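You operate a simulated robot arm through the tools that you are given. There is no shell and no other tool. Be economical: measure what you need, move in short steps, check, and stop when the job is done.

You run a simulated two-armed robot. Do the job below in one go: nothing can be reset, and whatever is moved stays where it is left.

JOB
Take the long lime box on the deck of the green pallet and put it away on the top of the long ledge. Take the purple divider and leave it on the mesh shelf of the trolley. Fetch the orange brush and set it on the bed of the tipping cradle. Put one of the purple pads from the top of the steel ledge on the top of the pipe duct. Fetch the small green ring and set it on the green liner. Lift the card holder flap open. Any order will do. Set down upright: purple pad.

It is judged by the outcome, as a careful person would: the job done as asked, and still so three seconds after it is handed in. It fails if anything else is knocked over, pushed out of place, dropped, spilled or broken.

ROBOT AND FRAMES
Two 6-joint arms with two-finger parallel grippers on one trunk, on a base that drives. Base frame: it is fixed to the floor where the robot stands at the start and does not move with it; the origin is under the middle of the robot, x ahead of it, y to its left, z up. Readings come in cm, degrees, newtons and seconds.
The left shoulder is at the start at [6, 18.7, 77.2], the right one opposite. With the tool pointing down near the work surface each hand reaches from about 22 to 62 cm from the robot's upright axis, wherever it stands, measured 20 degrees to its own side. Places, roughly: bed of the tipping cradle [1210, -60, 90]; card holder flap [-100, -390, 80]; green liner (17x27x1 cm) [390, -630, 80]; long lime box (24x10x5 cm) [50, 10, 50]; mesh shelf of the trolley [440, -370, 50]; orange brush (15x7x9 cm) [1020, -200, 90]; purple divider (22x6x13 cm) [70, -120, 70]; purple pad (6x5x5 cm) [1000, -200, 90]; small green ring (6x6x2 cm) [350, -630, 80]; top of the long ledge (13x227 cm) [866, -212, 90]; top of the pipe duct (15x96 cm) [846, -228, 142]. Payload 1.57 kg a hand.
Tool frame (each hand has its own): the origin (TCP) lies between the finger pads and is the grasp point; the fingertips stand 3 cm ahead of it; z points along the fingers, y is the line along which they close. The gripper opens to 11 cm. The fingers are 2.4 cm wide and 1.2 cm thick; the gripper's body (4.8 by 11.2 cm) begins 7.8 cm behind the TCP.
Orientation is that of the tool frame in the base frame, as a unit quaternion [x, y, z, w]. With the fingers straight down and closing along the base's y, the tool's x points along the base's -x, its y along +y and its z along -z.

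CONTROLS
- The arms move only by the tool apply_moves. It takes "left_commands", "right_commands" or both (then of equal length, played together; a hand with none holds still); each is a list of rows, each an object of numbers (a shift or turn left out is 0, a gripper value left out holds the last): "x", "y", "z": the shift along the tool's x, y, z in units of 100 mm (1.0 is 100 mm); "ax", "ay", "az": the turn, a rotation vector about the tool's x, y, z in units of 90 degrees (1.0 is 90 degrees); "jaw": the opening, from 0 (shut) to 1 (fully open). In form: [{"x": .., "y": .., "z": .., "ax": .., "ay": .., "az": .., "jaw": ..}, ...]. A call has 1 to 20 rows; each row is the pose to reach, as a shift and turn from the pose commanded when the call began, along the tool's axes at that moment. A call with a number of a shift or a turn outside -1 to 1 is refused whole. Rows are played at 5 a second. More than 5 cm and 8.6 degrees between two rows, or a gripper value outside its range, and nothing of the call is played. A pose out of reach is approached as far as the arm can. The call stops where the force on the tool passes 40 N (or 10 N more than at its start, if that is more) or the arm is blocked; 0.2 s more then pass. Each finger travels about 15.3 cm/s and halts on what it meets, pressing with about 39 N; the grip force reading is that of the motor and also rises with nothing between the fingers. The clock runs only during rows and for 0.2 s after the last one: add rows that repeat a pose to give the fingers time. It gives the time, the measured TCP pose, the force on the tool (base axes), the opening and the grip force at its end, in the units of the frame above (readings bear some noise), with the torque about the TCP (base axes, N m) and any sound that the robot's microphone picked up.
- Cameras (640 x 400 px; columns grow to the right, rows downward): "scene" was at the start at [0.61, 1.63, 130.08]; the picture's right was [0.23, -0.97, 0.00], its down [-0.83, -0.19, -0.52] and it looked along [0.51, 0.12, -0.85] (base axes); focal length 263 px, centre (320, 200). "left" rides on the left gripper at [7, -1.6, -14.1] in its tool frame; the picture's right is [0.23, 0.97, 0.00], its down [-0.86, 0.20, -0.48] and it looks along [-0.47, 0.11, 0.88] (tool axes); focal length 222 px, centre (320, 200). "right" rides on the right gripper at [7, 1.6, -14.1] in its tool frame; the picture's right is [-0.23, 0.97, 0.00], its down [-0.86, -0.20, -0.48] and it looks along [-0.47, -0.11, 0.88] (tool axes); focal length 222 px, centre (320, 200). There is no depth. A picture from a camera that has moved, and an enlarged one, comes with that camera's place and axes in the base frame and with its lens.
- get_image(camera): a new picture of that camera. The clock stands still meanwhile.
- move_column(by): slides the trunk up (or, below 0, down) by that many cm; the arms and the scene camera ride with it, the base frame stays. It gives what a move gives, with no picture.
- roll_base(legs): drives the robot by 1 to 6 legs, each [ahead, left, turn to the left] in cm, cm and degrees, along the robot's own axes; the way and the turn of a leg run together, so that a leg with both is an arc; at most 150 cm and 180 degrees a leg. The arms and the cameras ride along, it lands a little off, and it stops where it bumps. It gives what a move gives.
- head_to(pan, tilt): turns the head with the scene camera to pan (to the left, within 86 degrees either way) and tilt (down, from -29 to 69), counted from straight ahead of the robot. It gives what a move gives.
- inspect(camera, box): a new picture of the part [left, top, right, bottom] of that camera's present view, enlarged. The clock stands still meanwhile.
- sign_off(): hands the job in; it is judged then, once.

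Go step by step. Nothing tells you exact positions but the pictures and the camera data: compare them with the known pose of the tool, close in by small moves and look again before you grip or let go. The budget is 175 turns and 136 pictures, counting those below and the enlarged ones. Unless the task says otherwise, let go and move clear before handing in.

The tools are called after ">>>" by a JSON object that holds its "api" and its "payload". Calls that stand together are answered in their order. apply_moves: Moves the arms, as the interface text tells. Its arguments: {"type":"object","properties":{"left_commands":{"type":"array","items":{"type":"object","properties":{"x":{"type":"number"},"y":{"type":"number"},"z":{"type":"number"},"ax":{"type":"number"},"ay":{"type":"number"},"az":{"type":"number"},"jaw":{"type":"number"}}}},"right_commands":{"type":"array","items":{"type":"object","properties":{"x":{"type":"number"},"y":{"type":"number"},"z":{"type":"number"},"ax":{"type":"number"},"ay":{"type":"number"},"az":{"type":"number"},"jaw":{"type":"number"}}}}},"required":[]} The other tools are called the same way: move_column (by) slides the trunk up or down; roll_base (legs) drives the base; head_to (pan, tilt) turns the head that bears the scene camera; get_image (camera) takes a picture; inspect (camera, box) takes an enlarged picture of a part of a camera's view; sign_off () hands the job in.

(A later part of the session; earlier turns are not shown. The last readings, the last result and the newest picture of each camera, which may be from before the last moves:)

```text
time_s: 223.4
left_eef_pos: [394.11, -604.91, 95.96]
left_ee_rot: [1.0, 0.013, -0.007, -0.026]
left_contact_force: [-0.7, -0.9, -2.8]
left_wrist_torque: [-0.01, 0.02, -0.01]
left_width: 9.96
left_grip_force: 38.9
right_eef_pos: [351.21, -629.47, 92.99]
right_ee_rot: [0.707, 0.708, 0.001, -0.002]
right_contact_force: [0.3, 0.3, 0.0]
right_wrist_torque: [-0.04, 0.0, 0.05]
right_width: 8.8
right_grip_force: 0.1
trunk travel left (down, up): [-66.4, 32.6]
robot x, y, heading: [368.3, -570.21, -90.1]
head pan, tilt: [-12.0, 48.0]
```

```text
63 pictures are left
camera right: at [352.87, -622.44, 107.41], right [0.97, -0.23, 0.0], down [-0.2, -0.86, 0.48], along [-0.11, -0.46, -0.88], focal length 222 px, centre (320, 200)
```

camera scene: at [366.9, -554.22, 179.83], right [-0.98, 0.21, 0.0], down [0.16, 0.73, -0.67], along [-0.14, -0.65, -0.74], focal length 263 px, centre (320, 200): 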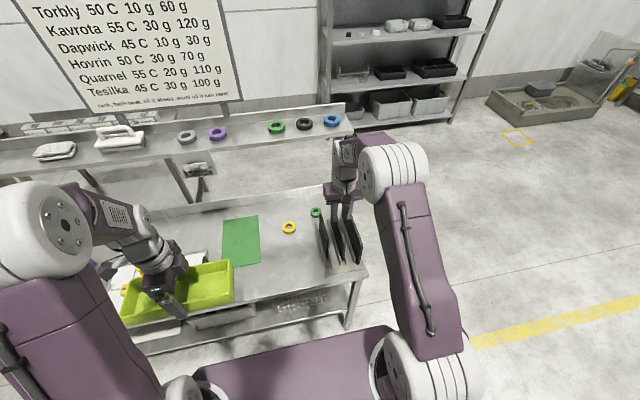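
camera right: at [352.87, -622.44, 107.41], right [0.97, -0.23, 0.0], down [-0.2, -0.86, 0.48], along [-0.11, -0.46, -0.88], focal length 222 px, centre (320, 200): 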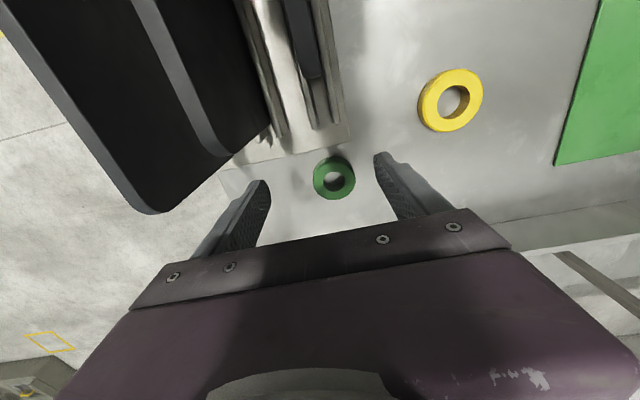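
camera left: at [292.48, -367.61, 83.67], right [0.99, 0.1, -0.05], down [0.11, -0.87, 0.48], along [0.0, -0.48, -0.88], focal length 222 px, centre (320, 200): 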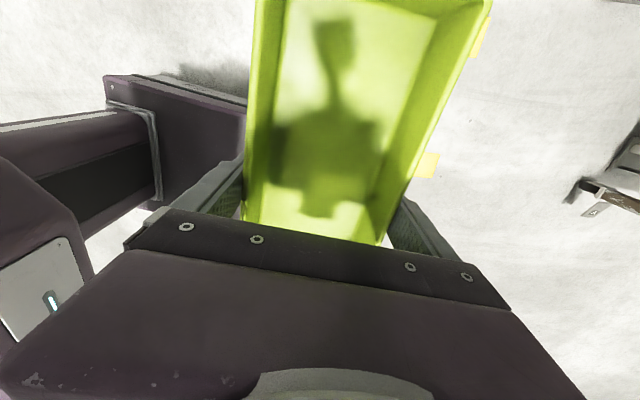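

The ring is at about [352, −633.5]. Moving slightly forward, then diagonally down around it, and looking again.

>>> {"api": "apply_moves", "payload": {"right_commands": [{"x": -0.2, "y": 0.07}, {"x": -0.3, "y": 0.07, "z": 0.3}, {"x": -0.42, "y": 0.07, "z": 0.6}, {"x": -0.42, "y": 0.07, "z": 0.8}]}}

>>> {"api": "get_image", "payload": {"camera": "right"}}

```text
time_s: 224.4
left_eef_pos: [394.1, -604.89, 95.96]
left_ee_rot: [1.0, 0.013, -0.006, -0.026]
left_contact_force: [0.4, 0.8, -3.1]
left_wrist_torque: [-0.01, 0.02, 0.01]
left_width: 9.99
left_grip_force: 39.1
right_eef_pos: [351.72, -629.81, 85.89]
right_ee_rot: [0.706, 0.708, 0.0, -0.001]
right_contact_force: [-0.2, 0.2, -0.4]
right_wrist_torque: [0.01, -0.01, 0.0]
right_width: 8.83
right_grip_force: 0.0
right hand out of reach, approached as far as the arm can: row 1, 2, 3, 4
trunk travel left (down, up): [-66.4, 32.6]
robot x, y, heading: [368.64, -570.08, -90.1]
head pan, tilt: [-12.0, 48.0]
```

```text
62 pictures are left
camera right: at [353.44, -622.89, 100.19], right [0.97, -0.23, 0.0], down [-0.2, -0.86, 0.48], along [-0.11, -0.46, -0.88], focal length 222 px, centre (320, 200)
```

right: 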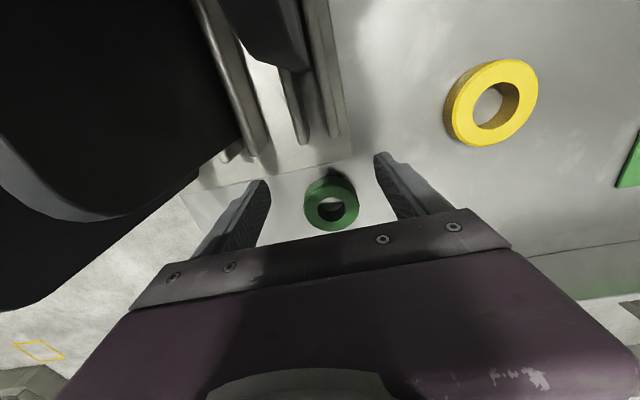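

Arm is at its reach limit, so I'll move the base 3.5 cm forward and then go down and close.

>>> {"api": "roll_base", "payload": {"legs": [[3.6, 0, 0]]}}

>>> {"api": "get_image", "payload": {"camera": "right"}}

```text
time_s: 225.3
left_eef_pos: [394.11, -608.38, 96.2]
left_ee_rot: [1.0, 0.012, -0.006, -0.026]
left_contact_force: [0.0, 0.5, -2.9]
left_wrist_torque: [-0.01, 0.03, 0.01]
left_width: 10.01
left_grip_force: 39.0
right_eef_pos: [351.7, -633.27, 86.14]
right_ee_rot: [0.707, 0.708, 0.0, -0.001]
right_contact_force: [0.3, 0.2, 0.0]
right_wrist_torque: [-0.01, -0.01, -0.01]
right_width: 8.83
right_grip_force: 0.0
trunk travel left (down, up): [-66.4, 32.6]
robot x, y, heading: [368.63, -573.67, -90.6]
head pan, tilt: [-12.0, 48.0]
```

```text
61 pictures are left
camera right: at [353.4, -626.23, 100.38], right [0.97, -0.23, 0.0], down [-0.2, -0.86, 0.48], along [-0.11, -0.47, -0.88], focal length 222 px, centre (320, 200)
```

right: 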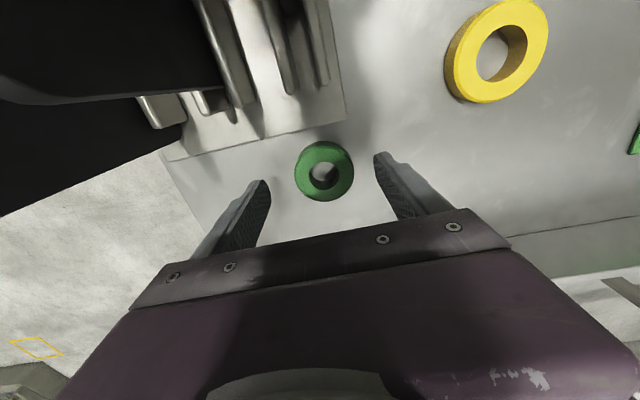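

Ring centred between the fingers. Down 2.6 cm and close.

>>> {"api": "apply_moves", "payload": {"right_commands": [{"z": 0.15, "y": 0.02}, {"z": 0.26, "y": 0.02}, {"z": 0.26, "y": 0.02}, {"z": 0.26, "y": 0.02, "jaw": 0}, {"z": 0.26, "y": 0.02, "jaw": 0}, {"z": 0.26, "y": 0.02, "jaw": 0}, {"z": 0.26, "y": 0.02, "jaw": 0}]}}

>>> {"api": "move_column", "payload": {"by": 6}}

>>> {"api": "get_image", "payload": {"camera": "right"}}

```text
time_s: 226.9
left_eef_pos: [394.09, -608.58, 95.92]
left_ee_rot: [1.0, 0.012, -0.007, -0.025]
left_contact_force: [-0.7, -0.4, -4.0]
left_wrist_torque: [-0.03, 0.01, -0.01]
left_width: 9.98
left_grip_force: 39.2
right_eef_pos: [351.64, -633.27, 83.24]
right_ee_rot: [0.706, 0.708, 0.0, -0.002]
right_contact_force: [0.5, -0.2, -0.4]
right_wrist_torque: [0.0, 0.01, 0.01]
right_width: 5.22
right_grip_force: 39.1
trunk travel left (down, up): [-66.4, 32.6]
robot x, y, heading: [368.53, -573.82, -90.2]
head pan, tilt: [-12.0, 48.0]
```

```text
time_s: 227.9
left_eef_pos: [394.1, -608.6, 102.04]
left_ee_rot: [1.0, 0.012, -0.006, -0.026]
left_contact_force: [0.1, -0.4, -3.1]
left_wrist_torque: [-0.03, 0.01, 0.0]
left_width: 9.98
left_grip_force: 38.7
right_eef_pos: [351.83, -633.38, 89.32]
right_ee_rot: [0.707, 0.708, 0.0, -0.002]
right_contact_force: [-0.7, 0.0, -0.6]
right_wrist_torque: [0.0, 0.0, 0.01]
right_width: 5.18
right_grip_force: 39.1
trunk travel left (down, up): [-72.4, 26.6]
robot x, y, heading: [368.46, -573.66, -90.4]
head pan, tilt: [-12.0, 48.0]
```

```text
60 pictures are left
camera right: at [353.54, -626.3, 103.63], right [0.97, -0.23, 0.0], down [-0.2, -0.86, 0.48], along [-0.11, -0.46, -0.88], focal length 222 px, centre (320, 200)
```

right: 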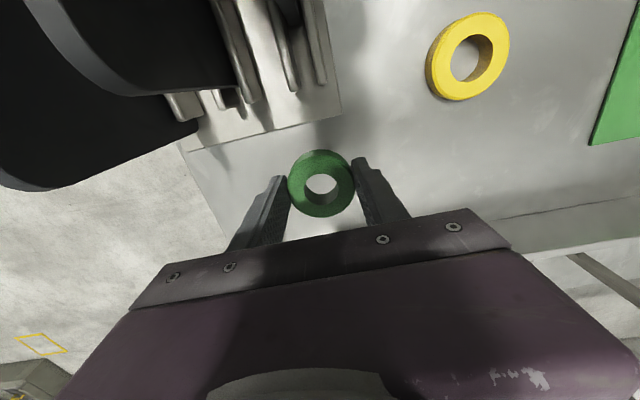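

Ring held (5.2 cm). Backing 6 cm and sliding left 36.8 cm to the centre of the green liner.

>>> {"api": "roll_base", "payload": {"legs": [[-6, 0, 0], [0, 36.8, 0]]}}

>>> {"api": "get_image", "payload": {"camera": "right"}}

```text
time_s: 230.8
left_eef_pos: [430.66, -602.58, 101.98]
left_ee_rot: [1.0, 0.013, -0.007, -0.026]
left_contact_force: [0.3, 0.0, -1.1]
left_wrist_torque: [-0.03, 0.0, -0.03]
left_width: 9.98
left_grip_force: 38.6
right_eef_pos: [388.32, -627.45, 89.4]
right_ee_rot: [0.707, 0.707, 0.002, -0.001]
right_contact_force: [0.6, 0.2, -0.3]
right_wrist_torque: [0.02, 0.02, 0.0]
right_width: 5.21
right_grip_force: 39.1
trunk travel left (down, up): [-72.4, 26.6]
robot x, y, heading: [404.93, -567.62, -90.2]
head pan, tilt: [-12.0, 48.0]
```

```text
59 pictures are left
camera right: at [390.09, -620.41, 103.64], right [0.97, -0.23, 0.0], down [-0.2, -0.86, 0.48], along [-0.11, -0.46, -0.88], focal length 222 px, centre (320, 200)
```

right: 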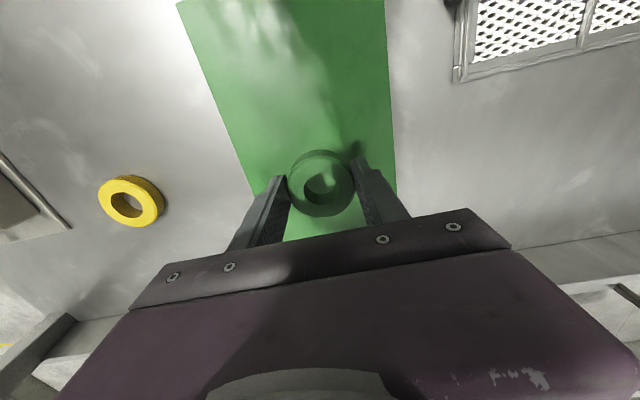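

Over the liner. Lowering and releasing.

>>> {"api": "move_column", "payload": {"by": -5}}

>>> {"api": "move_column", "payload": {"by": -0.5}}

>>> {"api": "apply_moves", "payload": {"right_commands": [{"jaw": 0.55}, {"jaw": 0.65}, {"jaw": 0.7}, {"jaw": 0.7}, {"z": -0.3}, {"z": -0.7}, {"z": -1.0}]}}

>>> {"api": "get_image", "payload": {"camera": "right"}}

```text
time_s: 231.7
left_eef_pos: [430.68, -602.63, 96.93]
left_ee_rot: [1.0, 0.012, -0.007, -0.026]
left_contact_force: [0.2, -0.5, -3.2]
left_wrist_torque: [-0.03, -0.03, -0.01]
left_width: 9.98
left_grip_force: 39.3
right_eef_pos: [388.41, -627.43, 84.42]
right_ee_rot: [0.706, 0.708, 0.002, -0.001]
right_contact_force: [-1.0, 0.3, -0.4]
right_wrist_torque: [-0.04, -0.01, 0.01]
right_width: 5.21
right_grip_force: 39.0
trunk travel left (down, up): [-67.4, 31.6]
robot x, y, heading: [404.93, -567.75, -90.0]
head pan, tilt: [-12.0, 48.0]
```

```text
time_s: 232.2
left_eef_pos: [430.73, -602.61, 96.45]
left_ee_rot: [1.0, 0.013, -0.006, -0.026]
left_contact_force: [0.5, -0.2, -3.2]
left_wrist_torque: [-0.01, -0.02, 0.0]
left_width: 9.99
left_grip_force: 39.1
right_eef_pos: [388.34, -627.5, 83.84]
right_ee_rot: [0.706, 0.708, 0.001, -0.001]
right_contact_force: [0.5, 1.2, 0.2]
right_wrist_torque: [0.01, 0.0, 0.02]
right_width: 5.22
right_grip_force: 38.6
trunk travel left (down, up): [-66.9, 32.1]
robot x, y, heading: [404.97, -567.63, -90.0]
head pan, tilt: [-12.0, 48.0]
```

```text
time_s: 233.8
left_eef_pos: [430.76, -602.65, 96.45]
left_ee_rot: [1.0, 0.013, -0.006, -0.027]
left_contact_force: [0.8, 0.4, -3.7]
left_wrist_torque: [0.01, 0.0, 0.03]
left_width: 9.97
left_grip_force: 38.9
right_eef_pos: [388.33, -627.42, 93.82]
right_ee_rot: [0.706, 0.708, 0.0, -0.002]
right_contact_force: [0.4, 0.2, 0.4]
right_wrist_torque: [-0.01, -0.02, 0.01]
right_width: 7.69
right_grip_force: 0.1
trunk travel left (down, up): [-66.9, 32.1]
robot x, y, heading: [405.03, -567.82, -90.3]
head pan, tilt: [-12.0, 48.0]
```

```text
58 pictures are left
camera right: at [390.09, -620.37, 108.13], right [0.97, -0.23, 0.0], down [-0.2, -0.86, 0.48], along [-0.11, -0.46, -0.88], focal length 222 px, centre (320, 200)
```

right: 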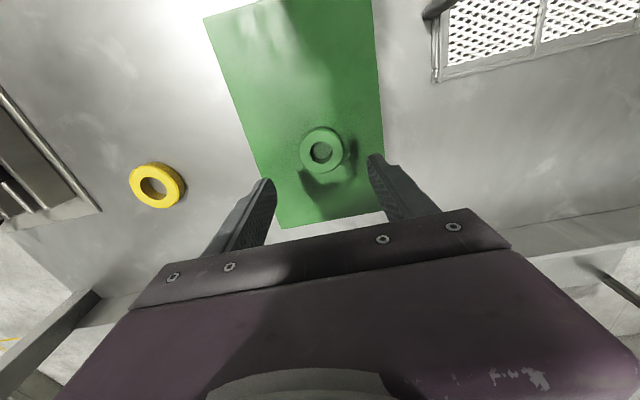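

The green ring is on the liner. Next the card holder flap at about [−100, −390]: backing away and driving west across the open floor.

>>> {"api": "roll_base", "payload": {"legs": [[-60, 0, 0], [0, 0, -90], [150, 0, 0], [150, 0, 0], [70, 0, 0], [0, -100, 0]]}}

>>> {"api": "head_to", "payload": {"pan": -5, "tilt": 35}}

>>> {"api": "get_image", "payload": {"camera": "scene"}}

```text
time_s: 263.1
left_eef_pos: [8.32, -424.92, 96.54]
left_ee_rot: [0.709, -0.704, 0.014, -0.023]
left_contact_force: [0.8, -0.2, -2.8]
left_wrist_torque: [0.03, -0.01, 0.01]
left_width: 9.96
left_grip_force: 39.3
right_eef_pos: [-15.73, -382.17, 93.68]
right_ee_rot: [1.0, -0.008, 0.002, -0.001]
right_contact_force: [-0.2, 0.1, 0.4]
right_wrist_torque: [0.04, 0.0, 0.0]
right_width: 7.71
right_grip_force: 0.1
trunk travel left (down, up): [-66.9, 32.1]
robot x, y, heading: [43.15, -399.92, 178.7]
head pan, tilt: [-12.0, 48.0]
```

```text
time_s: 263.9
left_eef_pos: [8.26, -425.05, 96.3]
left_ee_rot: [0.71, -0.704, 0.013, -0.022]
left_contact_force: [-0.7, -0.4, -3.3]
left_wrist_torque: [0.0, 0.02, -0.04]
left_width: 9.98
left_grip_force: 38.9
right_eef_pos: [-15.77, -382.16, 93.86]
right_ee_rot: [1.0, -0.009, 0.003, -0.001]
right_contact_force: [0.8, -0.1, -0.1]
right_wrist_torque: [0.0, 0.0, 0.0]
right_width: 7.69
right_grip_force: 0.0
trunk travel left (down, up): [-66.9, 32.1]
robot x, y, heading: [43.72, -399.76, 178.6]
head pan, tilt: [-5.0, 35.0]
```

```text
57 pictures are left
camera scene: at [40.71, -399.05, 160.22], right [0.11, 0.99, 0.0], down [0.57, -0.06, -0.82], along [-0.81, 0.09, -0.57], focal length 263 px, centre (320, 200)
```

scene: 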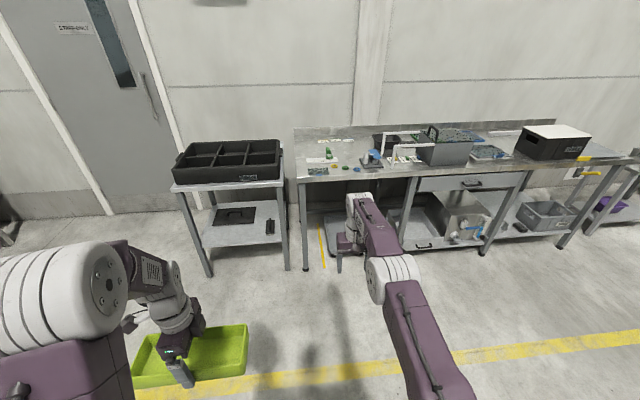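

>>> {"api": "inspect", "payload": {"camera": "scene", "box": [290, 110, 482, 230]}}

```text
3.33 times, centred on (386, 170) of scene
camera zoom: at [40.71, -399.05, 160.22], right [0.11, 0.99, 0.0], down [0.57, -0.06, -0.82], along [-0.81, 0.09, -0.57], focal length 876 px, centre (100, 300)
```

zoom: 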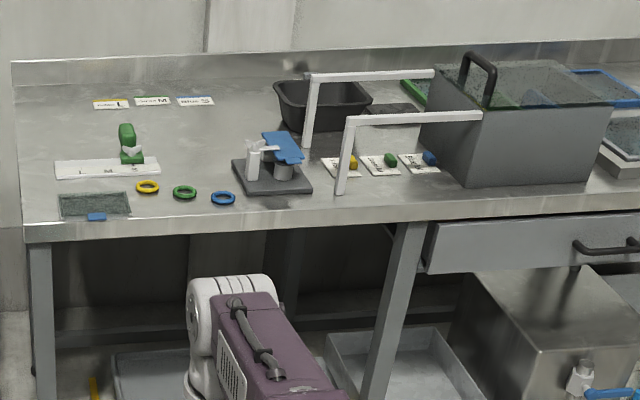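

The card holder is the framed plate with a blue tab near [−103, −384], its tab facing me at the table's front edge. Driving closer to look from above.

>>> {"api": "roll_base", "payload": {"legs": [[85, 0, 1.3]]}}

>>> {"api": "head_to", "payload": {"pan": -10, "tilt": 55}}

>>> {"api": "get_image", "payload": {"camera": "right"}}

>>> {"api": "inspect", "payload": {"camera": "scene", "box": [256, 100, 448, 220]}}

```text
time_s: 268.3
left_eef_pos: [-74.94, -423.83, 96.45]
left_ee_rot: [0.712, -0.702, 0.015, -0.023]
left_contact_force: [-0.1, -0.1, -3.7]
left_wrist_torque: [0.02, -0.01, -0.01]
left_width: 9.98
left_grip_force: 38.4
right_eef_pos: [-99.31, -381.38, 93.84]
right_ee_rot: [1.0, -0.004, 0.002, -0.001]
right_contact_force: [-0.1, 0.2, -0.9]
right_wrist_torque: [-0.02, -0.02, 0.02]
right_width: 7.7
right_grip_force: 0.1
trunk travel left (down, up): [-66.9, 32.1]
robot x, y, heading: [-39.73, -398.72, 179.4]
head pan, tilt: [-5.0, 35.0]
```

```text
time_s: 269.2
left_eef_pos: [-75.02, -423.87, 96.38]
left_ee_rot: [0.711, -0.702, 0.014, -0.023]
left_contact_force: [0.0, 0.6, -2.6]
left_wrist_torque: [0.01, -0.01, 0.01]
left_width: 9.97
left_grip_force: 39.1
right_eef_pos: [-99.32, -381.25, 93.8]
right_ee_rot: [1.0, -0.003, 0.002, 0.0]
right_contact_force: [-0.2, 0.0, -0.5]
right_wrist_torque: [0.03, -0.02, 0.01]
right_width: 7.68
right_grip_force: 0.0
trunk travel left (down, up): [-66.9, 32.1]
robot x, y, heading: [-39.94, -398.72, 179.5]
head pan, tilt: [-10.0, 55.0]
```

```text
55 pictures are left
camera right: at [-92.32, -382.92, 108.1], right [-0.23, -0.97, 0.0], down [-0.86, 0.21, 0.48], along [-0.46, 0.11, -0.88], focal length 222 px, centre (320, 200)
```

right: 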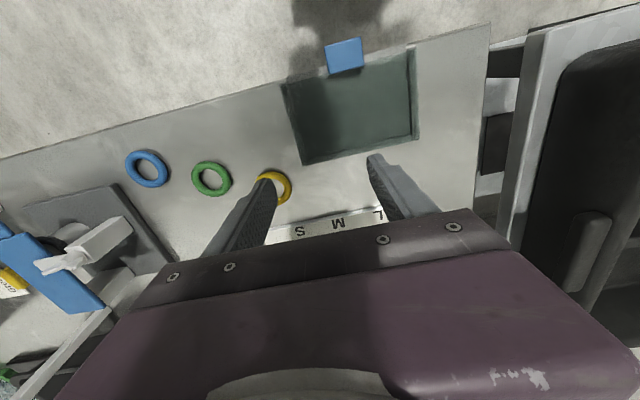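

```text
3.33 times, centred on (352, 160) of scene
camera zoom: at [-41.07, -397.31, 157.41], right [0.19, 0.98, 0.0], down [0.8, -0.15, -0.57], along [-0.56, 0.11, -0.82], focal length 876 px, centre (213, 333)
```

zoom: 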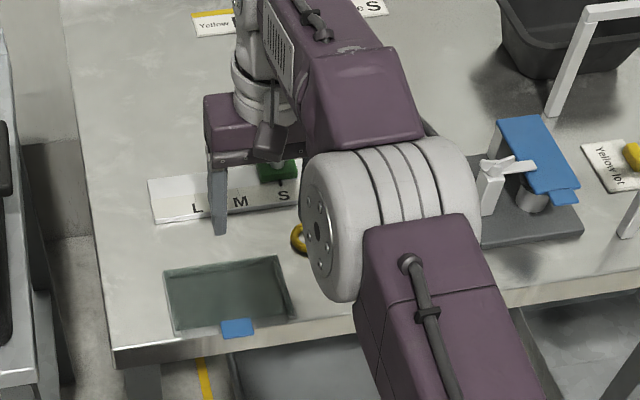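

The card holder's blue tab overhangs the table edge at about [−90.5, −386, 81]; its hinge is on the far side. I'll pinch the tab from its sides and swing it up. Positioning above first.

>>> {"api": "apply_moves", "payload": {"right_commands": [{"x": 0.3, "y": 0.16, "jaw": 0.65}, {"x": 0.6, "y": 0.32}, {"x": 0.88, "y": 0.48}, {"x": 0.88, "y": 0.48, "z": 0.3}, {"x": 0.88, "y": 0.48, "z": 0.6}]}}

>>> {"api": "get_image", "payload": {"camera": "right"}}

>>> {"api": "inspect", "payload": {"camera": "scene", "box": [276, 140, 404, 220]}}

```text
time_s: 270.4
left_eef_pos: [-74.99, -423.88, 96.41]
left_ee_rot: [0.712, -0.702, 0.014, -0.024]
left_contact_force: [0.1, 0.1, -2.0]
left_wrist_torque: [0.01, 0.01, -0.03]
left_width: 9.99
left_grip_force: 39.4
right_eef_pos: [-90.77, -386.21, 87.83]
right_ee_rot: [1.0, -0.003, 0.002, 0.0]
right_contact_force: [0.2, -0.6, -0.5]
right_wrist_torque: [-0.02, -0.02, -0.01]
right_width: 7.16
right_grip_force: 0.1
trunk travel left (down, up): [-66.9, 32.1]
robot x, y, heading: [-39.94, -398.59, 179.5]
head pan, tilt: [-10.0, 55.0]
```

```text
53 pictures are left
camera right: at [-83.73, -387.78, 102.14], right [-0.23, -0.97, 0.0], down [-0.86, 0.21, 0.48], along [-0.46, 0.11, -0.88], focal length 222 px, centre (320, 200)
```

right: 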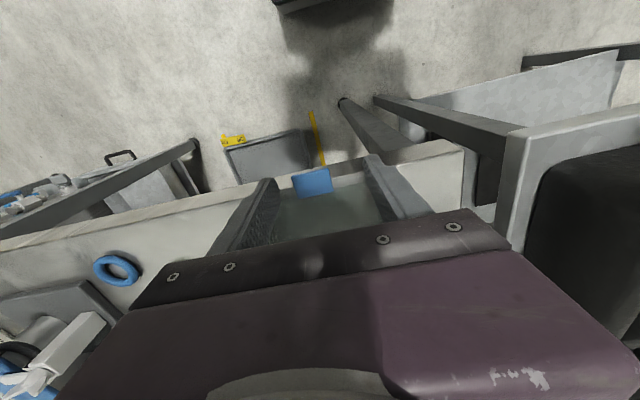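

```text
5.00 times, centred on (340, 180) of scene
camera zoom: at [-41.15, -397.28, 157.41], right [0.19, 0.98, 0.0], down [0.81, -0.15, -0.57], along [-0.56, 0.11, -0.82], focal length 1315 px, centre (220, 300)
```

zoom: 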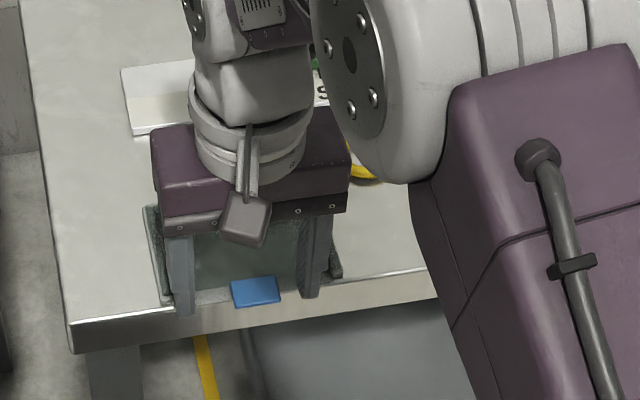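

Tab centre refined to about [−92.3, −385]. Going down beside it and pinching.

>>> {"api": "apply_moves", "payload": {"right_commands": [{"x": -0.11, "y": -0.12}, {"x": -0.11, "y": -0.12, "z": 0.3}, {"x": -0.11, "y": -0.12, "z": 0.45}, {"x": -0.11, "y": -0.12, "z": 0.45, "jaw": 0}, {"x": -0.11, "y": -0.12, "z": 0.45, "jaw": 0}, {"x": -0.11, "y": -0.12, "z": 0.45, "jaw": 0}, {"x": -0.11, "y": -0.12, "z": 0.45, "jaw": 0}]}}

>>> {"api": "get_image", "payload": {"camera": "right"}}

```text
time_s: 270.9
left_eef_pos: [-74.38, -423.9, 96.69]
left_ee_rot: [0.712, -0.702, 0.012, -0.021]
left_contact_force: [-0.6, 0.9, -4.2]
left_wrist_torque: [0.03, -0.05, 0.01]
left_width: 9.98
left_grip_force: 38.6
right_eef_pos: [-90.79, -385.25, 87.02]
right_ee_rot: [1.0, -0.002, 0.006, 0.0]
right_contact_force: [32.3, -0.9, 47.9]
right_wrist_torque: [-1.69, -0.44, 0.82]
right_width: 7.2
right_grip_force: 0.2
trunk travel left (down, up): [-66.9, 32.1]
robot x, y, heading: [-39.82, -398.58, 179.5]
head pan, tilt: [-10.0, 55.0]
stopped in row 2 (right hand): the force on the tool passed its limit (the readings are from after the stop); the commanded pose is now the measured one
```

```text
51 pictures are left
camera right: at [-83.9, -386.67, 101.36], right [-0.23, -0.97, 0.0], down [-0.86, 0.2, 0.47], along [-0.45, 0.11, -0.88], focal length 222 px, centre (320, 200)
```

right: 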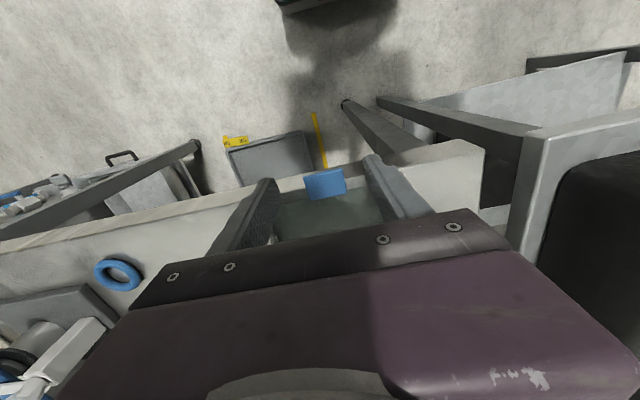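

The fingertip met the holder's frame: everything sits higher than I took it, with the tab at z≈84.7. Correcting: TCP to x≈−89.9, tips just under tab level, then pinch.

>>> {"api": "apply_moves", "payload": {"right_commands": [{"z": -0.1}, {"z": -0.1, "x": 0.09, "y": 0.02}, {"z": 0.0, "x": 0.09, "y": 0.02}, {"z": 0.1, "x": 0.09, "y": 0.02}, {"z": 0.1, "x": 0.09, "y": 0.02, "jaw": 0.2}, {"z": 0.1, "x": 0.09, "y": 0.02, "jaw": 0}, {"z": 0.1, "x": 0.09, "y": 0.02, "jaw": 0}, {"z": 0.1, "x": 0.09, "y": 0.02, "jaw": 0}]}}

>>> {"api": "get_image", "payload": {"camera": "right"}}

```text
time_s: 271.9
left_eef_pos: [-74.33, -423.87, 96.67]
left_ee_rot: [0.712, -0.702, 0.012, -0.021]
left_contact_force: [-1.4, 0.3, -3.2]
left_wrist_torque: [-0.03, -0.02, 0.01]
left_width: 9.98
left_grip_force: 39.0
right_eef_pos: [-90.74, -385.21, 87.01]
right_ee_rot: [1.0, -0.003, -0.008, 0.0]
right_contact_force: [25.2, 2.3, 49.3]
right_wrist_torque: [-0.73, -0.39, 0.22]
right_width: 7.14
right_grip_force: 0.0
trunk travel left (down, up): [-66.9, 32.1]
robot x, y, heading: [-40.18, -398.78, 179.3]
head pan, tilt: [-10.0, 55.0]
stopped in row 4 (right hand): the force on the tool passed its limit (the readings are from after the stop); the commanded pose is now the measured one
```

```text
50 pictures are left
camera right: at [-83.44, -386.85, 101.13], right [-0.23, -0.97, 0.0], down [-0.85, 0.21, 0.49], along [-0.48, 0.11, -0.87], focal length 222 px, centre (320, 200)
```

right: 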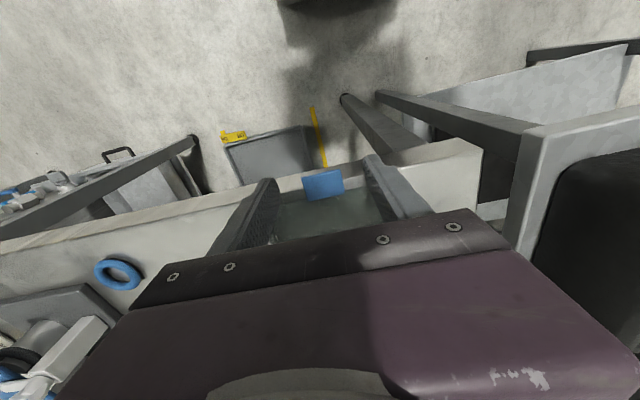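

>>> {"api": "apply_moves", "payload": {"right_commands": [{"z": -0.15}, {"z": -0.3}, {"z": -0.3, "x": 0.1}, {"z": -0.3, "x": 0.1}]}}

>>> {"api": "inspect", "payload": {"camera": "scene", "box": [276, 140, 404, 220]}}

```text
time_s: 272.9
left_eef_pos: [-74.72, -423.86, 96.37]
left_ee_rot: [0.713, -0.701, 0.014, -0.023]
left_contact_force: [0.6, -0.1, -3.6]
left_wrist_torque: [0.02, -0.01, 0.0]
left_width: 9.98
left_grip_force: 38.8
right_eef_pos: [-90.39, -385.18, 89.44]
right_ee_rot: [1.0, -0.003, -0.008, 0.0]
right_contact_force: [-0.1, 1.0, 0.0]
right_wrist_torque: [0.0, 0.04, -0.05]
right_width: 7.15
right_grip_force: 0.0
trunk travel left (down, up): [-66.9, 32.1]
robot x, y, heading: [-40.04, -398.67, 179.2]
head pan, tilt: [-10.0, 55.0]
```

```text
5.00 times, centred on (340, 180) of scene
camera zoom: at [-40.86, -397.32, 157.4], right [0.19, 0.98, 0.0], down [0.8, -0.15, -0.57], along [-0.56, 0.11, -0.82], focal length 1315 px, centre (220, 300)
```

zoom: 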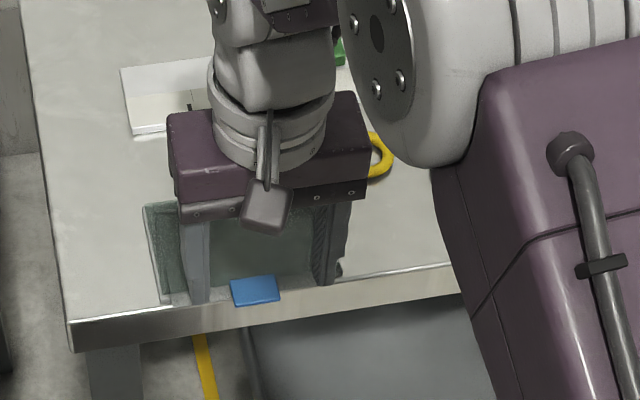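

The fingertips were landing on the holder's rim at x≈−92. Moving 0.6 cm further out so only the tab lies between them, then down and pinch.

>>> {"api": "apply_moves", "payload": {"right_commands": [{"x": 0.06}, {"x": 0.06, "z": 0.2}, {"x": 0.06, "z": 0.36}, {"x": 0.06, "z": 0.36, "jaw": 0.3}, {"x": 0.06, "z": 0.36, "jaw": 0}, {"x": 0.06, "z": 0.36, "jaw": 0}, {"x": 0.06, "z": 0.36, "jaw": 0}]}}

>>> {"api": "get_image", "payload": {"camera": "right"}}

```text
time_s: 274.5
left_eef_pos: [-74.91, -424.13, 96.32]
left_ee_rot: [0.712, -0.701, 0.014, -0.024]
left_contact_force: [1.5, -0.1, -3.2]
left_wrist_torque: [-0.01, 0.0, -0.01]
left_width: 9.97
left_grip_force: 38.5
right_eef_pos: [-89.88, -385.53, 85.71]
right_ee_rot: [1.0, -0.004, -0.006, 0.001]
right_contact_force: [-0.4, -12.4, -3.1]
right_wrist_torque: [-0.29, -0.22, 0.34]
right_width: 3.15
right_grip_force: 40.4
trunk travel left (down, up): [-66.9, 32.1]
robot x, y, heading: [-40.29, -398.49, 179.2]
head pan, tilt: [-10.0, 55.0]
```

```text
48 pictures are left
camera right: at [-82.63, -387.04, 99.95], right [-0.23, -0.97, 0.0], down [-0.85, 0.2, 0.49], along [-0.48, 0.11, -0.87], focal length 222 px, centre (320, 200)
```

right: 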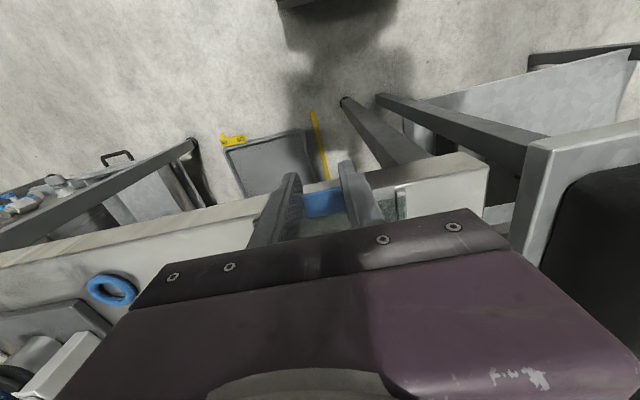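

The tab is pinched (3.15 cm). Swinging it up along an arc about the far hinge (radius ≈11 cm).

>>> {"api": "apply_moves", "payload": {"right_commands": [{"x": -0.02, "z": -0.19}, {"x": -0.07, "z": -0.38}, {"x": -0.15, "z": -0.55}, {"x": -0.26, "z": -0.71}, {"x": -0.39, "z": -0.84}, {"x": -0.55, "z": -0.95}]}}

>>> {"api": "get_image", "payload": {"camera": "right"}}

>>> {"api": "inspect", "payload": {"camera": "scene", "box": [256, 120, 416, 220]}}

```text
time_s: 275.9
left_eef_pos: [-74.97, -424.15, 96.44]
left_ee_rot: [0.712, -0.702, 0.014, -0.024]
left_contact_force: [0.6, -0.9, -2.3]
left_wrist_torque: [0.02, 0.01, 0.05]
left_width: 9.97
left_grip_force: 39.1
right_eef_pos: [-95.0, -385.42, 95.2]
right_ee_rot: [1.0, -0.003, -0.005, -0.001]
right_contact_force: [8.3, -16.6, -10.3]
right_wrist_torque: [-0.54, -1.37, 0.19]
right_width: 3.16
right_grip_force: 40.2
trunk travel left (down, up): [-66.9, 32.1]
robot x, y, heading: [-39.62, -398.44, 179.1]
head pan, tilt: [-10.0, 55.0]
```

```text
47 pictures are left
camera right: at [-87.76, -387.05, 109.45], right [-0.23, -0.97, 0.0], down [-0.85, 0.21, 0.49], along [-0.47, 0.11, -0.87], focal length 222 px, centre (320, 200)
```

right: 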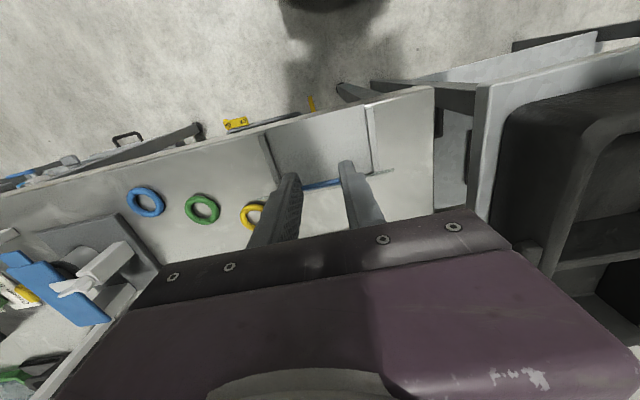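

```text
4.00 times, centred on (336, 170) of scene
camera zoom: at [-41.07, -397.64, 157.41], right [0.19, 0.98, 0.0], down [0.81, -0.15, -0.57], along [-0.56, 0.11, -0.82], focal length 1052 px, centre (256, 320)
```

zoom: 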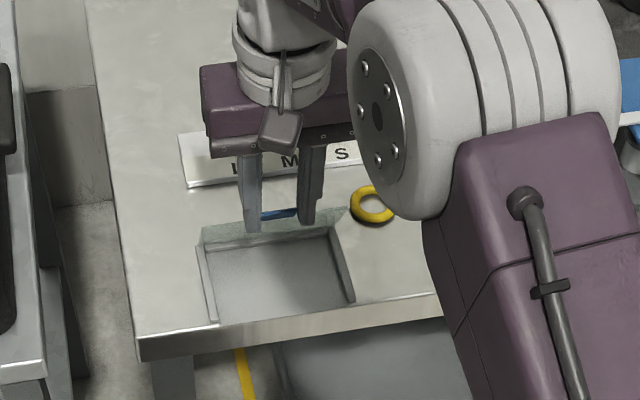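

The flap is lifted about 60°. Continuing the arc to about 105°.

>>> {"api": "apply_moves", "payload": {"right_commands": [{"x": -0.13, "z": -0.06}, {"x": -0.26, "z": -0.11}, {"x": -0.4, "z": -0.14}, {"x": -0.55, "z": -0.15}, {"x": -0.69, "z": -0.14}, {"x": -0.83, "z": -0.11}]}}

>>> {"api": "inspect", "payload": {"camera": "scene", "box": [256, 120, 416, 220]}}

```text
time_s: 277.3
left_eef_pos: [-74.49, -424.47, 96.58]
left_ee_rot: [0.713, -0.701, 0.011, -0.023]
left_contact_force: [-0.6, -0.3, -2.3]
left_wrist_torque: [0.01, 0.05, 0.01]
left_width: 9.98
left_grip_force: 39.3
right_eef_pos: [-99.31, -385.53, 96.69]
right_ee_rot: [1.0, -0.003, -0.015, -0.001]
right_contact_force: [0.7, -23.1, 20.5]
right_wrist_torque: [-0.84, 0.03, 0.03]
right_width: 3.13
right_grip_force: 40.1
right hand out of reach, approached as far as the arm can: row 4, 5, 6
trunk travel left (down, up): [-66.9, 32.1]
robot x, y, heading: [-39.92, -398.76, 179.3]
head pan, tilt: [-10.0, 55.0]
```

```text
4.00 times, centred on (336, 170) of scene
camera zoom: at [-40.43, -398.11, 157.48], right [0.19, 0.98, 0.0], down [0.8, -0.15, -0.58], along [-0.57, 0.11, -0.82], focal length 1052 px, centre (256, 320)
```

zoom: 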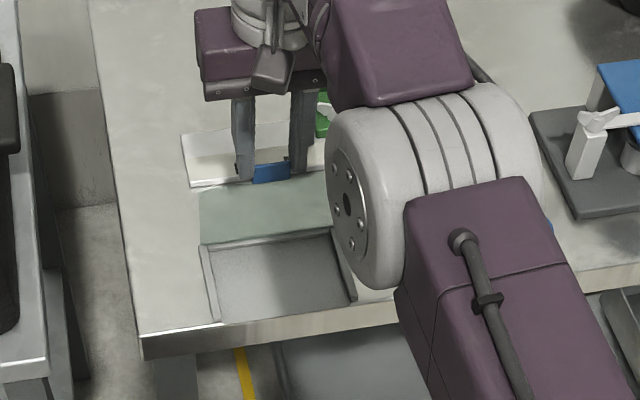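

At about 80°, with the arm at its reach limit. Moving the base 4.5 cm forward to carry the flap past vertical.

>>> {"api": "roll_base", "payload": {"legs": [[4.5, 0, 0]]}}

>>> {"api": "inspect", "payload": {"camera": "scene", "box": [256, 120, 416, 220]}}

```text
time_s: 278.2
left_eef_pos: [-79.23, -423.8, 96.43]
left_ee_rot: [0.712, -0.702, 0.013, -0.024]
left_contact_force: [0.3, -0.3, -3.3]
left_wrist_torque: [0.02, 0.08, 0.02]
left_width: 9.96
left_grip_force: 39.8
right_eef_pos: [-103.71, -384.66, 96.09]
right_ee_rot: [1.0, -0.005, -0.009, 0.0]
right_contact_force: [0.6, 0.6, 0.4]
right_wrist_torque: [0.05, 0.02, 0.02]
right_width: 0.02
right_grip_force: 21.1
trunk travel left (down, up): [-66.9, 32.1]
robot x, y, heading: [-43.98, -398.52, 179.2]
head pan, tilt: [-10.0, 55.0]
```

```text
4.00 times, centred on (336, 170) of scene
camera zoom: at [-45.21, -397.37, 157.4], right [0.19, 0.98, 0.0], down [0.8, -0.15, -0.58], along [-0.56, 0.11, -0.82], focal length 1052 px, centre (256, 320)
```

zoom: 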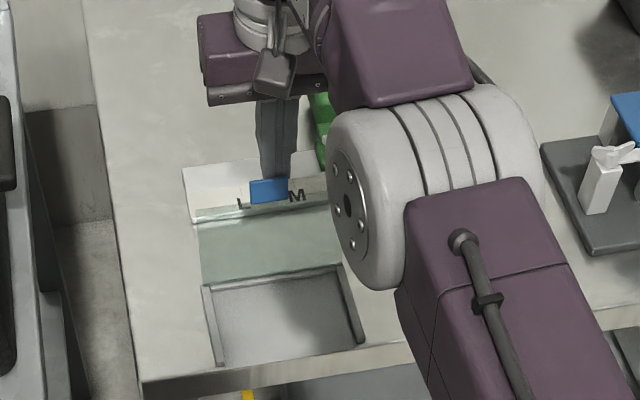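

The pinch slipped off, but the flap stands near 85–90°. I'll bring the closed fingers over to the near side and push it gently past vertical.

>>> {"api": "apply_moves", "payload": {"right_commands": [{"z": -0.35}, {"z": -0.7}, {"z": -0.7, "x": 0.4}, {"z": -0.7, "x": 0.8}, {"z": -0.7, "x": 1.0}, {"z": -0.35, "x": 1.0}, {"z": 0.0, "x": 1.0}, {"z": 0.1, "x": 1.0}]}}

>>> {"api": "inspect", "payload": {"camera": "scene", "box": [256, 120, 416, 220]}}

```text
time_s: 280.0
left_eef_pos: [-79.37, -423.72, 96.31]
left_ee_rot: [0.712, -0.702, 0.015, -0.023]
left_contact_force: [-0.3, 0.1, -2.9]
left_wrist_torque: [0.03, 0.01, 0.03]
left_width: 9.99
left_grip_force: 39.0
right_eef_pos: [-102.59, -384.83, 101.47]
right_ee_rot: [1.0, -0.005, -0.006, -0.001]
right_contact_force: [0.0, 0.7, -0.4]
right_wrist_torque: [-0.01, 0.03, 0.02]
right_width: 0.02
right_grip_force: 21.1
right hand out of reach, approached as far as the arm can: row 1, 2, 3, 4, 5, 6, 7, 8
trunk travel left (down, up): [-66.9, 32.1]
robot x, y, heading: [-44.39, -398.37, 179.0]
head pan, tilt: [-10.0, 55.0]
```

```text
4.00 times, centred on (336, 170) of scene
camera zoom: at [-45.58, -397.2, 157.41], right [0.19, 0.98, 0.0], down [0.8, -0.15, -0.57], along [-0.56, 0.11, -0.82], focal length 1052 px, centre (256, 320)
```

zoom: 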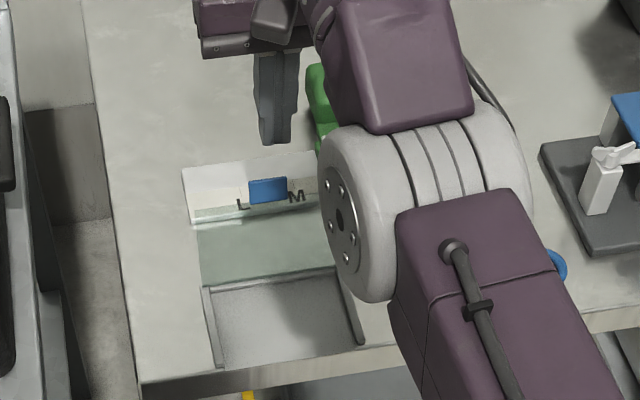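

The flap now stands by itself past vertical (about 110°). Next, the ledge tasks in the east: backing away and driving along y≈−475.

>>> {"api": "roll_base", "payload": {"legs": [[-60, 0, 0], [0, 0, -180], [0, -75, 0], [150, 0, 0], [150, 0, 0], [150, 0, 0]]}}

>>> {"api": "head_to", "payload": {"pan": 0, "tilt": 15}}

>>> {"api": "get_image", "payload": {"camera": "scene"}}

```text
time_s: 315.5
left_eef_pos: [499.11, -455.6, 96.38]
left_ee_rot: [0.704, 0.709, -0.024, -0.015]
left_contact_force: [-0.4, -0.2, -2.8]
left_wrist_torque: [0.01, 0.02, -0.04]
left_width: 9.99
left_grip_force: 39.0
right_eef_pos: [522.03, -494.62, 101.51]
right_ee_rot: [0.007, 1.0, -0.002, 0.005]
right_contact_force: [0.6, 0.1, -0.1]
right_wrist_torque: [-0.01, 0.02, 0.01]
right_width: 0.0
right_grip_force: 21.0
trunk travel left (down, up): [-66.9, 32.1]
robot x, y, heading: [463.95, -480.14, -1.2]
head pan, tilt: [-10.0, 55.0]
```

```text
time_s: 316.5
left_eef_pos: [499.08, -455.57, 96.53]
left_ee_rot: [0.705, 0.709, -0.024, -0.015]
left_contact_force: [-0.2, -0.7, -2.5]
left_wrist_torque: [-0.03, 0.0, -0.02]
left_width: 9.96
left_grip_force: 39.0
right_eef_pos: [521.98, -494.62, 101.47]
right_ee_rot: [0.008, 1.0, 0.0, 0.005]
right_contact_force: [0.3, 0.0, 0.0]
right_wrist_torque: [0.0, 0.01, 0.0]
right_width: 0.0
right_grip_force: 21.5
trunk travel left (down, up): [-66.9, 32.1]
robot x, y, heading: [464.02, -480.35, -1.2]
head pan, tilt: [0.0, 15.0]
```

```text
42 pictures are left
camera scene: at [467.17, -480.47, 163.42], right [-0.02, -1.0, 0.0], down [-0.26, 0.01, -0.97], along [0.97, -0.02, -0.26], focal length 263 px, centre (320, 200)
```

scene: 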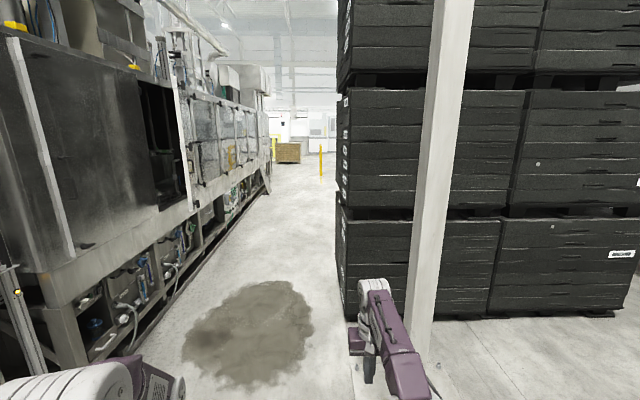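

The south corridor has a spill on the floor and the machine blocks access from that side; the ledge at y≈−212 must face the north aisle. I'll go back and around: west, then north past the start point, then east.

>>> {"api": "roll_base", "payload": {"legs": [[-150, 0, 1.2], [-150, 0, 0], [-150, 0, 0], [-58, 0, 0], [0, 150, 0], [0, 150, 0]]}}

>>> {"api": "roll_base", "payload": {"legs": [[0, 150, 0], [0, 125, 0], [150, 0, 0], [100, 0, 0]]}}

>>> {"api": "get_image", "payload": {"camera": "scene"}}

```text
time_s: 354.9
left_eef_pos: [-14.27, -150.38, 96.49]
left_ee_rot: [0.685, 0.728, -0.023, -0.014]
left_contact_force: [0.2, -0.3, -2.8]
left_wrist_torque: [0.0, -0.02, -0.03]
left_width: 9.98
left_grip_force: 38.9
right_eef_pos: [10.72, -188.05, 101.61]
right_ee_rot: [-0.019, 1.0, 0.0, 0.005]
right_contact_force: [0.1, 0.7, -0.3]
right_wrist_torque: [0.0, 0.02, -0.01]
right_width: 0.0
right_grip_force: 21.2
trunk travel left (down, up): [-66.9, 32.1]
robot x, y, heading: [-48.0, -177.3, 1.8]
head pan, tilt: [0.0, 15.0]
```

```text
time_s: 376.9
left_eef_pos: [137.34, 134.42, 96.5]
left_ee_rot: [0.689, 0.725, -0.022, -0.013]
left_contact_force: [-0.7, -0.4, -3.1]
left_wrist_torque: [0.01, 0.01, -0.01]
left_width: 9.97
left_grip_force: 39.0
right_eef_pos: [161.04, 96.58, 101.81]
right_ee_rot: [-0.012, 1.0, -0.001, -0.01]
right_contact_force: [-10.7, -0.5, 1.6]
right_wrist_torque: [-0.03, -1.33, -0.18]
right_width: 0.0
right_grip_force: 21.7
trunk travel left (down, up): [-66.9, 32.1]
robot x, y, heading: [103.64, 108.08, 1.5]
head pan, tilt: [0.0, 15.0]
stopped in leg 4: the force on the tool passed its limit (the readings are from after the stop); the commanded pose is now the measured one
```

```text
41 pictures are left
camera scene: at [106.27, 108.15, 163.44], right [0.02, -1.0, 0.0], down [-0.26, -0.01, -0.97], along [0.97, 0.02, -0.26], focal length 263 px, centre (320, 200)
```

scene: 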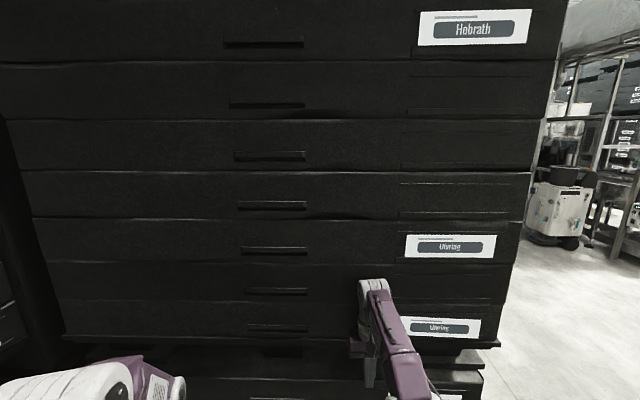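

The way is blocked by the crate stacks (a light touch only). The other opening is between the blue-bin rack (x≤250) and the conveyor end (x≥355), so I'll go back and take that.

>>> {"api": "roll_base", "payload": {"legs": [[-150, 0, -1.5], [0, -150, 0], [0, -150, 0], [0, -135, 0]]}}

>>> {"api": "roll_base", "payload": {"legs": [[150, 0, 0], [96, 0, 0], [0, 0, 90]]}}

>>> {"api": "head_to", "payload": {"pan": -35, "tilt": 25}}

>>> {"api": "get_image", "payload": {"camera": "scene"}}

```text
time_s: 405.0
left_eef_pos: [-17.02, -308.44, 96.38]
left_ee_rot: [0.706, 0.708, -0.024, -0.015]
left_contact_force: [0.3, 0.8, -2.6]
left_wrist_torque: [0.01, 0.03, 0.02]
left_width: 9.99
left_grip_force: 38.6
right_eef_pos: [5.07, -347.39, 101.53]
right_ee_rot: [0.012, 1.0, -0.002, -0.012]
right_contact_force: [-1.0, -0.2, -0.2]
right_wrist_torque: [-0.01, -0.03, -0.01]
right_width: 0.0
right_grip_force: 21.2
trunk travel left (down, up): [-66.9, 32.1]
robot x, y, heading: [-52.2, -333.5, -1.2]
head pan, tilt: [0.0, 15.0]
```

```text
time_s: 420.9
left_eef_pos: [168.88, -304.46, 96.43]
left_ee_rot: [-0.002, 1.0, -0.026, 0.006]
left_contact_force: [-0.5, 0.4, -3.3]
left_wrist_torque: [0.0, -0.02, -0.01]
left_width: 9.99
left_grip_force: 38.9
right_eef_pos: [207.88, -282.51, 101.65]
right_ee_rot: [-0.699, 0.715, -0.008, -0.008]
right_contact_force: [0.3, 0.6, 0.8]
right_wrist_torque: [-0.02, 0.01, 0.0]
right_width: 0.01
right_grip_force: 20.9
trunk travel left (down, up): [-66.9, 32.1]
robot x, y, heading: [193.7, -339.97, 88.5]
head pan, tilt: [0.0, 15.0]
```

```text
time_s: 421.9
left_eef_pos: [168.96, -304.46, 96.43]
left_ee_rot: [-0.002, 1.0, -0.026, 0.006]
left_contact_force: [0.5, 0.2, -3.5]
left_wrist_torque: [-0.01, -0.02, 0.02]
left_width: 9.99
left_grip_force: 38.9
right_eef_pos: [207.97, -282.55, 101.49]
right_ee_rot: [-0.698, 0.716, -0.008, -0.008]
right_contact_force: [-0.1, 0.5, 0.0]
right_wrist_torque: [0.0, 0.02, 0.01]
right_width: 0.0
right_grip_force: 21.0
trunk travel left (down, up): [-66.9, 32.1]
robot x, y, heading: [193.47, -339.95, 88.6]
head pan, tilt: [-35.0, 25.0]
```

```text
40 pictures are left
camera scene: at [198.94, -338.29, 161.81], right [0.8, -0.59, 0.0], down [-0.25, -0.34, -0.91], along [0.54, 0.73, -0.42], focal length 263 px, centre (320, 200)
```

scene: 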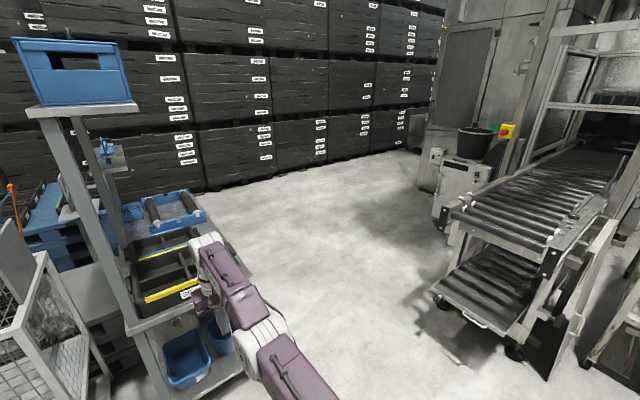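

The gap (x≈220–355) is clear and leads north into the aisle. Going through it and then east.

>>> {"api": "roll_base", "payload": {"legs": [[0, -95, 1.4], [150, 0, 0], [138, 0, 0], [0, 0, -90], [150, 0, 0], [130, 0, 0]]}}

>>> {"api": "head_to", "payload": {"pan": -15, "tilt": 18}}

>>> {"api": "get_image", "payload": {"camera": "scene"}}

```text
time_s: 457.4
left_eef_pos: [598.06, -16.72, 96.48]
left_ee_rot: [0.687, 0.726, -0.023, -0.014]
left_contact_force: [0.6, 0.7, -2.9]
left_wrist_torque: [-0.01, -0.01, 0.03]
left_width: 9.97
left_grip_force: 39.2
right_eef_pos: [622.05, -54.62, 101.46]
right_ee_rot: [-0.014, 1.0, -0.001, -0.012]
right_contact_force: [0.1, -0.5, -0.3]
right_wrist_torque: [0.03, 0.01, 0.06]
right_width: 0.01
right_grip_force: 20.6
trunk travel left (down, up): [-66.9, 32.1]
robot x, y, heading: [564.15, -43.14, 1.6]
head pan, tilt: [-35.0, 25.0]
```

```text
time_s: 458.2
left_eef_pos: [598.18, -16.76, 96.28]
left_ee_rot: [0.687, 0.726, -0.023, -0.014]
left_contact_force: [-0.6, 0.2, -3.2]
left_wrist_torque: [-0.03, -0.02, 0.01]
left_width: 9.97
left_grip_force: 38.9
right_eef_pos: [622.16, -54.56, 101.58]
right_ee_rot: [-0.014, 1.0, -0.001, -0.011]
right_contact_force: [-0.3, -0.7, -1.2]
right_wrist_torque: [0.03, 0.03, 0.01]
right_width: 0.01
right_grip_force: 21.4
trunk travel left (down, up): [-66.9, 32.1]
robot x, y, heading: [563.92, -43.63, 1.4]
head pan, tilt: [-15.0, 18.0]
```

```text
39 pictures are left
camera scene: at [567.14, -45.73, 162.94], right [-0.23, -0.97, 0.0], down [-0.3, 0.07, -0.95], along [0.92, -0.22, -0.31], focal length 263 px, centre (320, 200)
```

scene: 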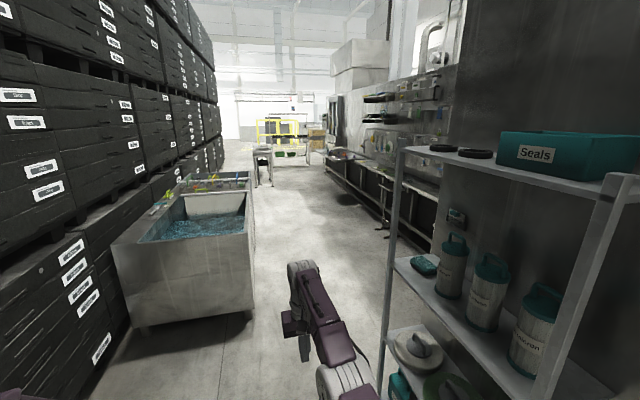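

In the north aisle: a water tank on the left (edge y≈−10) and a shelf on the right (front y≈−115). Driving between them at y≈−66.

>>> {"api": "roll_base", "payload": {"legs": [[0, -23, -1.4], [150, 0, 0], [60, 0, 0]]}}

>>> {"api": "head_to", "payload": {"pan": -55, "tilt": 25}}

>>> {"api": "get_image", "payload": {"camera": "scene"}}

```text
time_s: 469.8
left_eef_pos: [803.99, -42.64, 96.39]
left_ee_rot: [0.7, 0.714, -0.023, -0.014]
left_contact_force: [-1.1, -0.1, -3.5]
left_wrist_torque: [0.01, 0.0, 0.02]
left_width: 9.98
left_grip_force: 38.9
right_eef_pos: [826.72, -81.31, 101.55]
right_ee_rot: [0.003, 1.0, 0.0, -0.012]
right_contact_force: [-0.5, -0.2, 0.3]
right_wrist_torque: [0.03, 0.0, -0.01]
right_width: 0.0
right_grip_force: 21.5
trunk travel left (down, up): [-66.9, 32.1]
robot x, y, heading: [768.79, -68.11, -0.2]
head pan, tilt: [-15.0, 18.0]
```

```text
time_s: 470.9
left_eef_pos: [803.99, -42.56, 96.52]
left_ee_rot: [0.699, 0.714, -0.024, -0.015]
left_contact_force: [0.4, -0.9, -3.2]
left_wrist_torque: [-0.01, 0.0, -0.01]
left_width: 10.0
left_grip_force: 39.1
right_eef_pos: [826.71, -81.16, 101.56]
right_ee_rot: [0.003, 1.0, -0.001, -0.011]
right_contact_force: [-0.6, -0.3, -0.7]
right_wrist_torque: [0.02, 0.01, 0.0]
right_width: 0.02
right_grip_force: 21.3
trunk travel left (down, up): [-66.9, 32.1]
robot x, y, heading: [769.28, -67.59, -0.3]
head pan, tilt: [-55.0, 25.0]
```

```text
38 pictures are left
camera scene: at [768.3, -75.51, 161.81], right [-0.82, -0.57, 0.0], down [-0.24, 0.35, -0.91], along [0.52, -0.75, -0.42], focal length 263 px, centre (320, 200)
```

scene: 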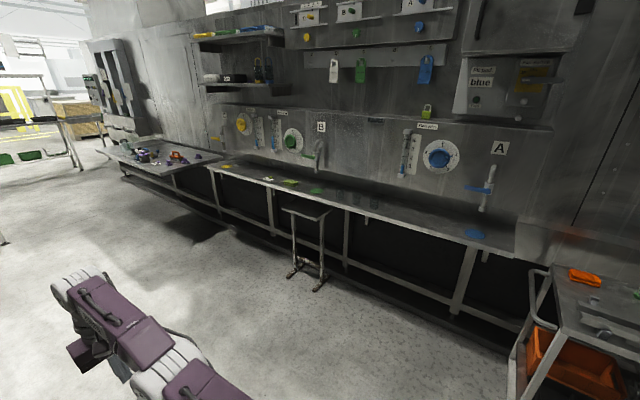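

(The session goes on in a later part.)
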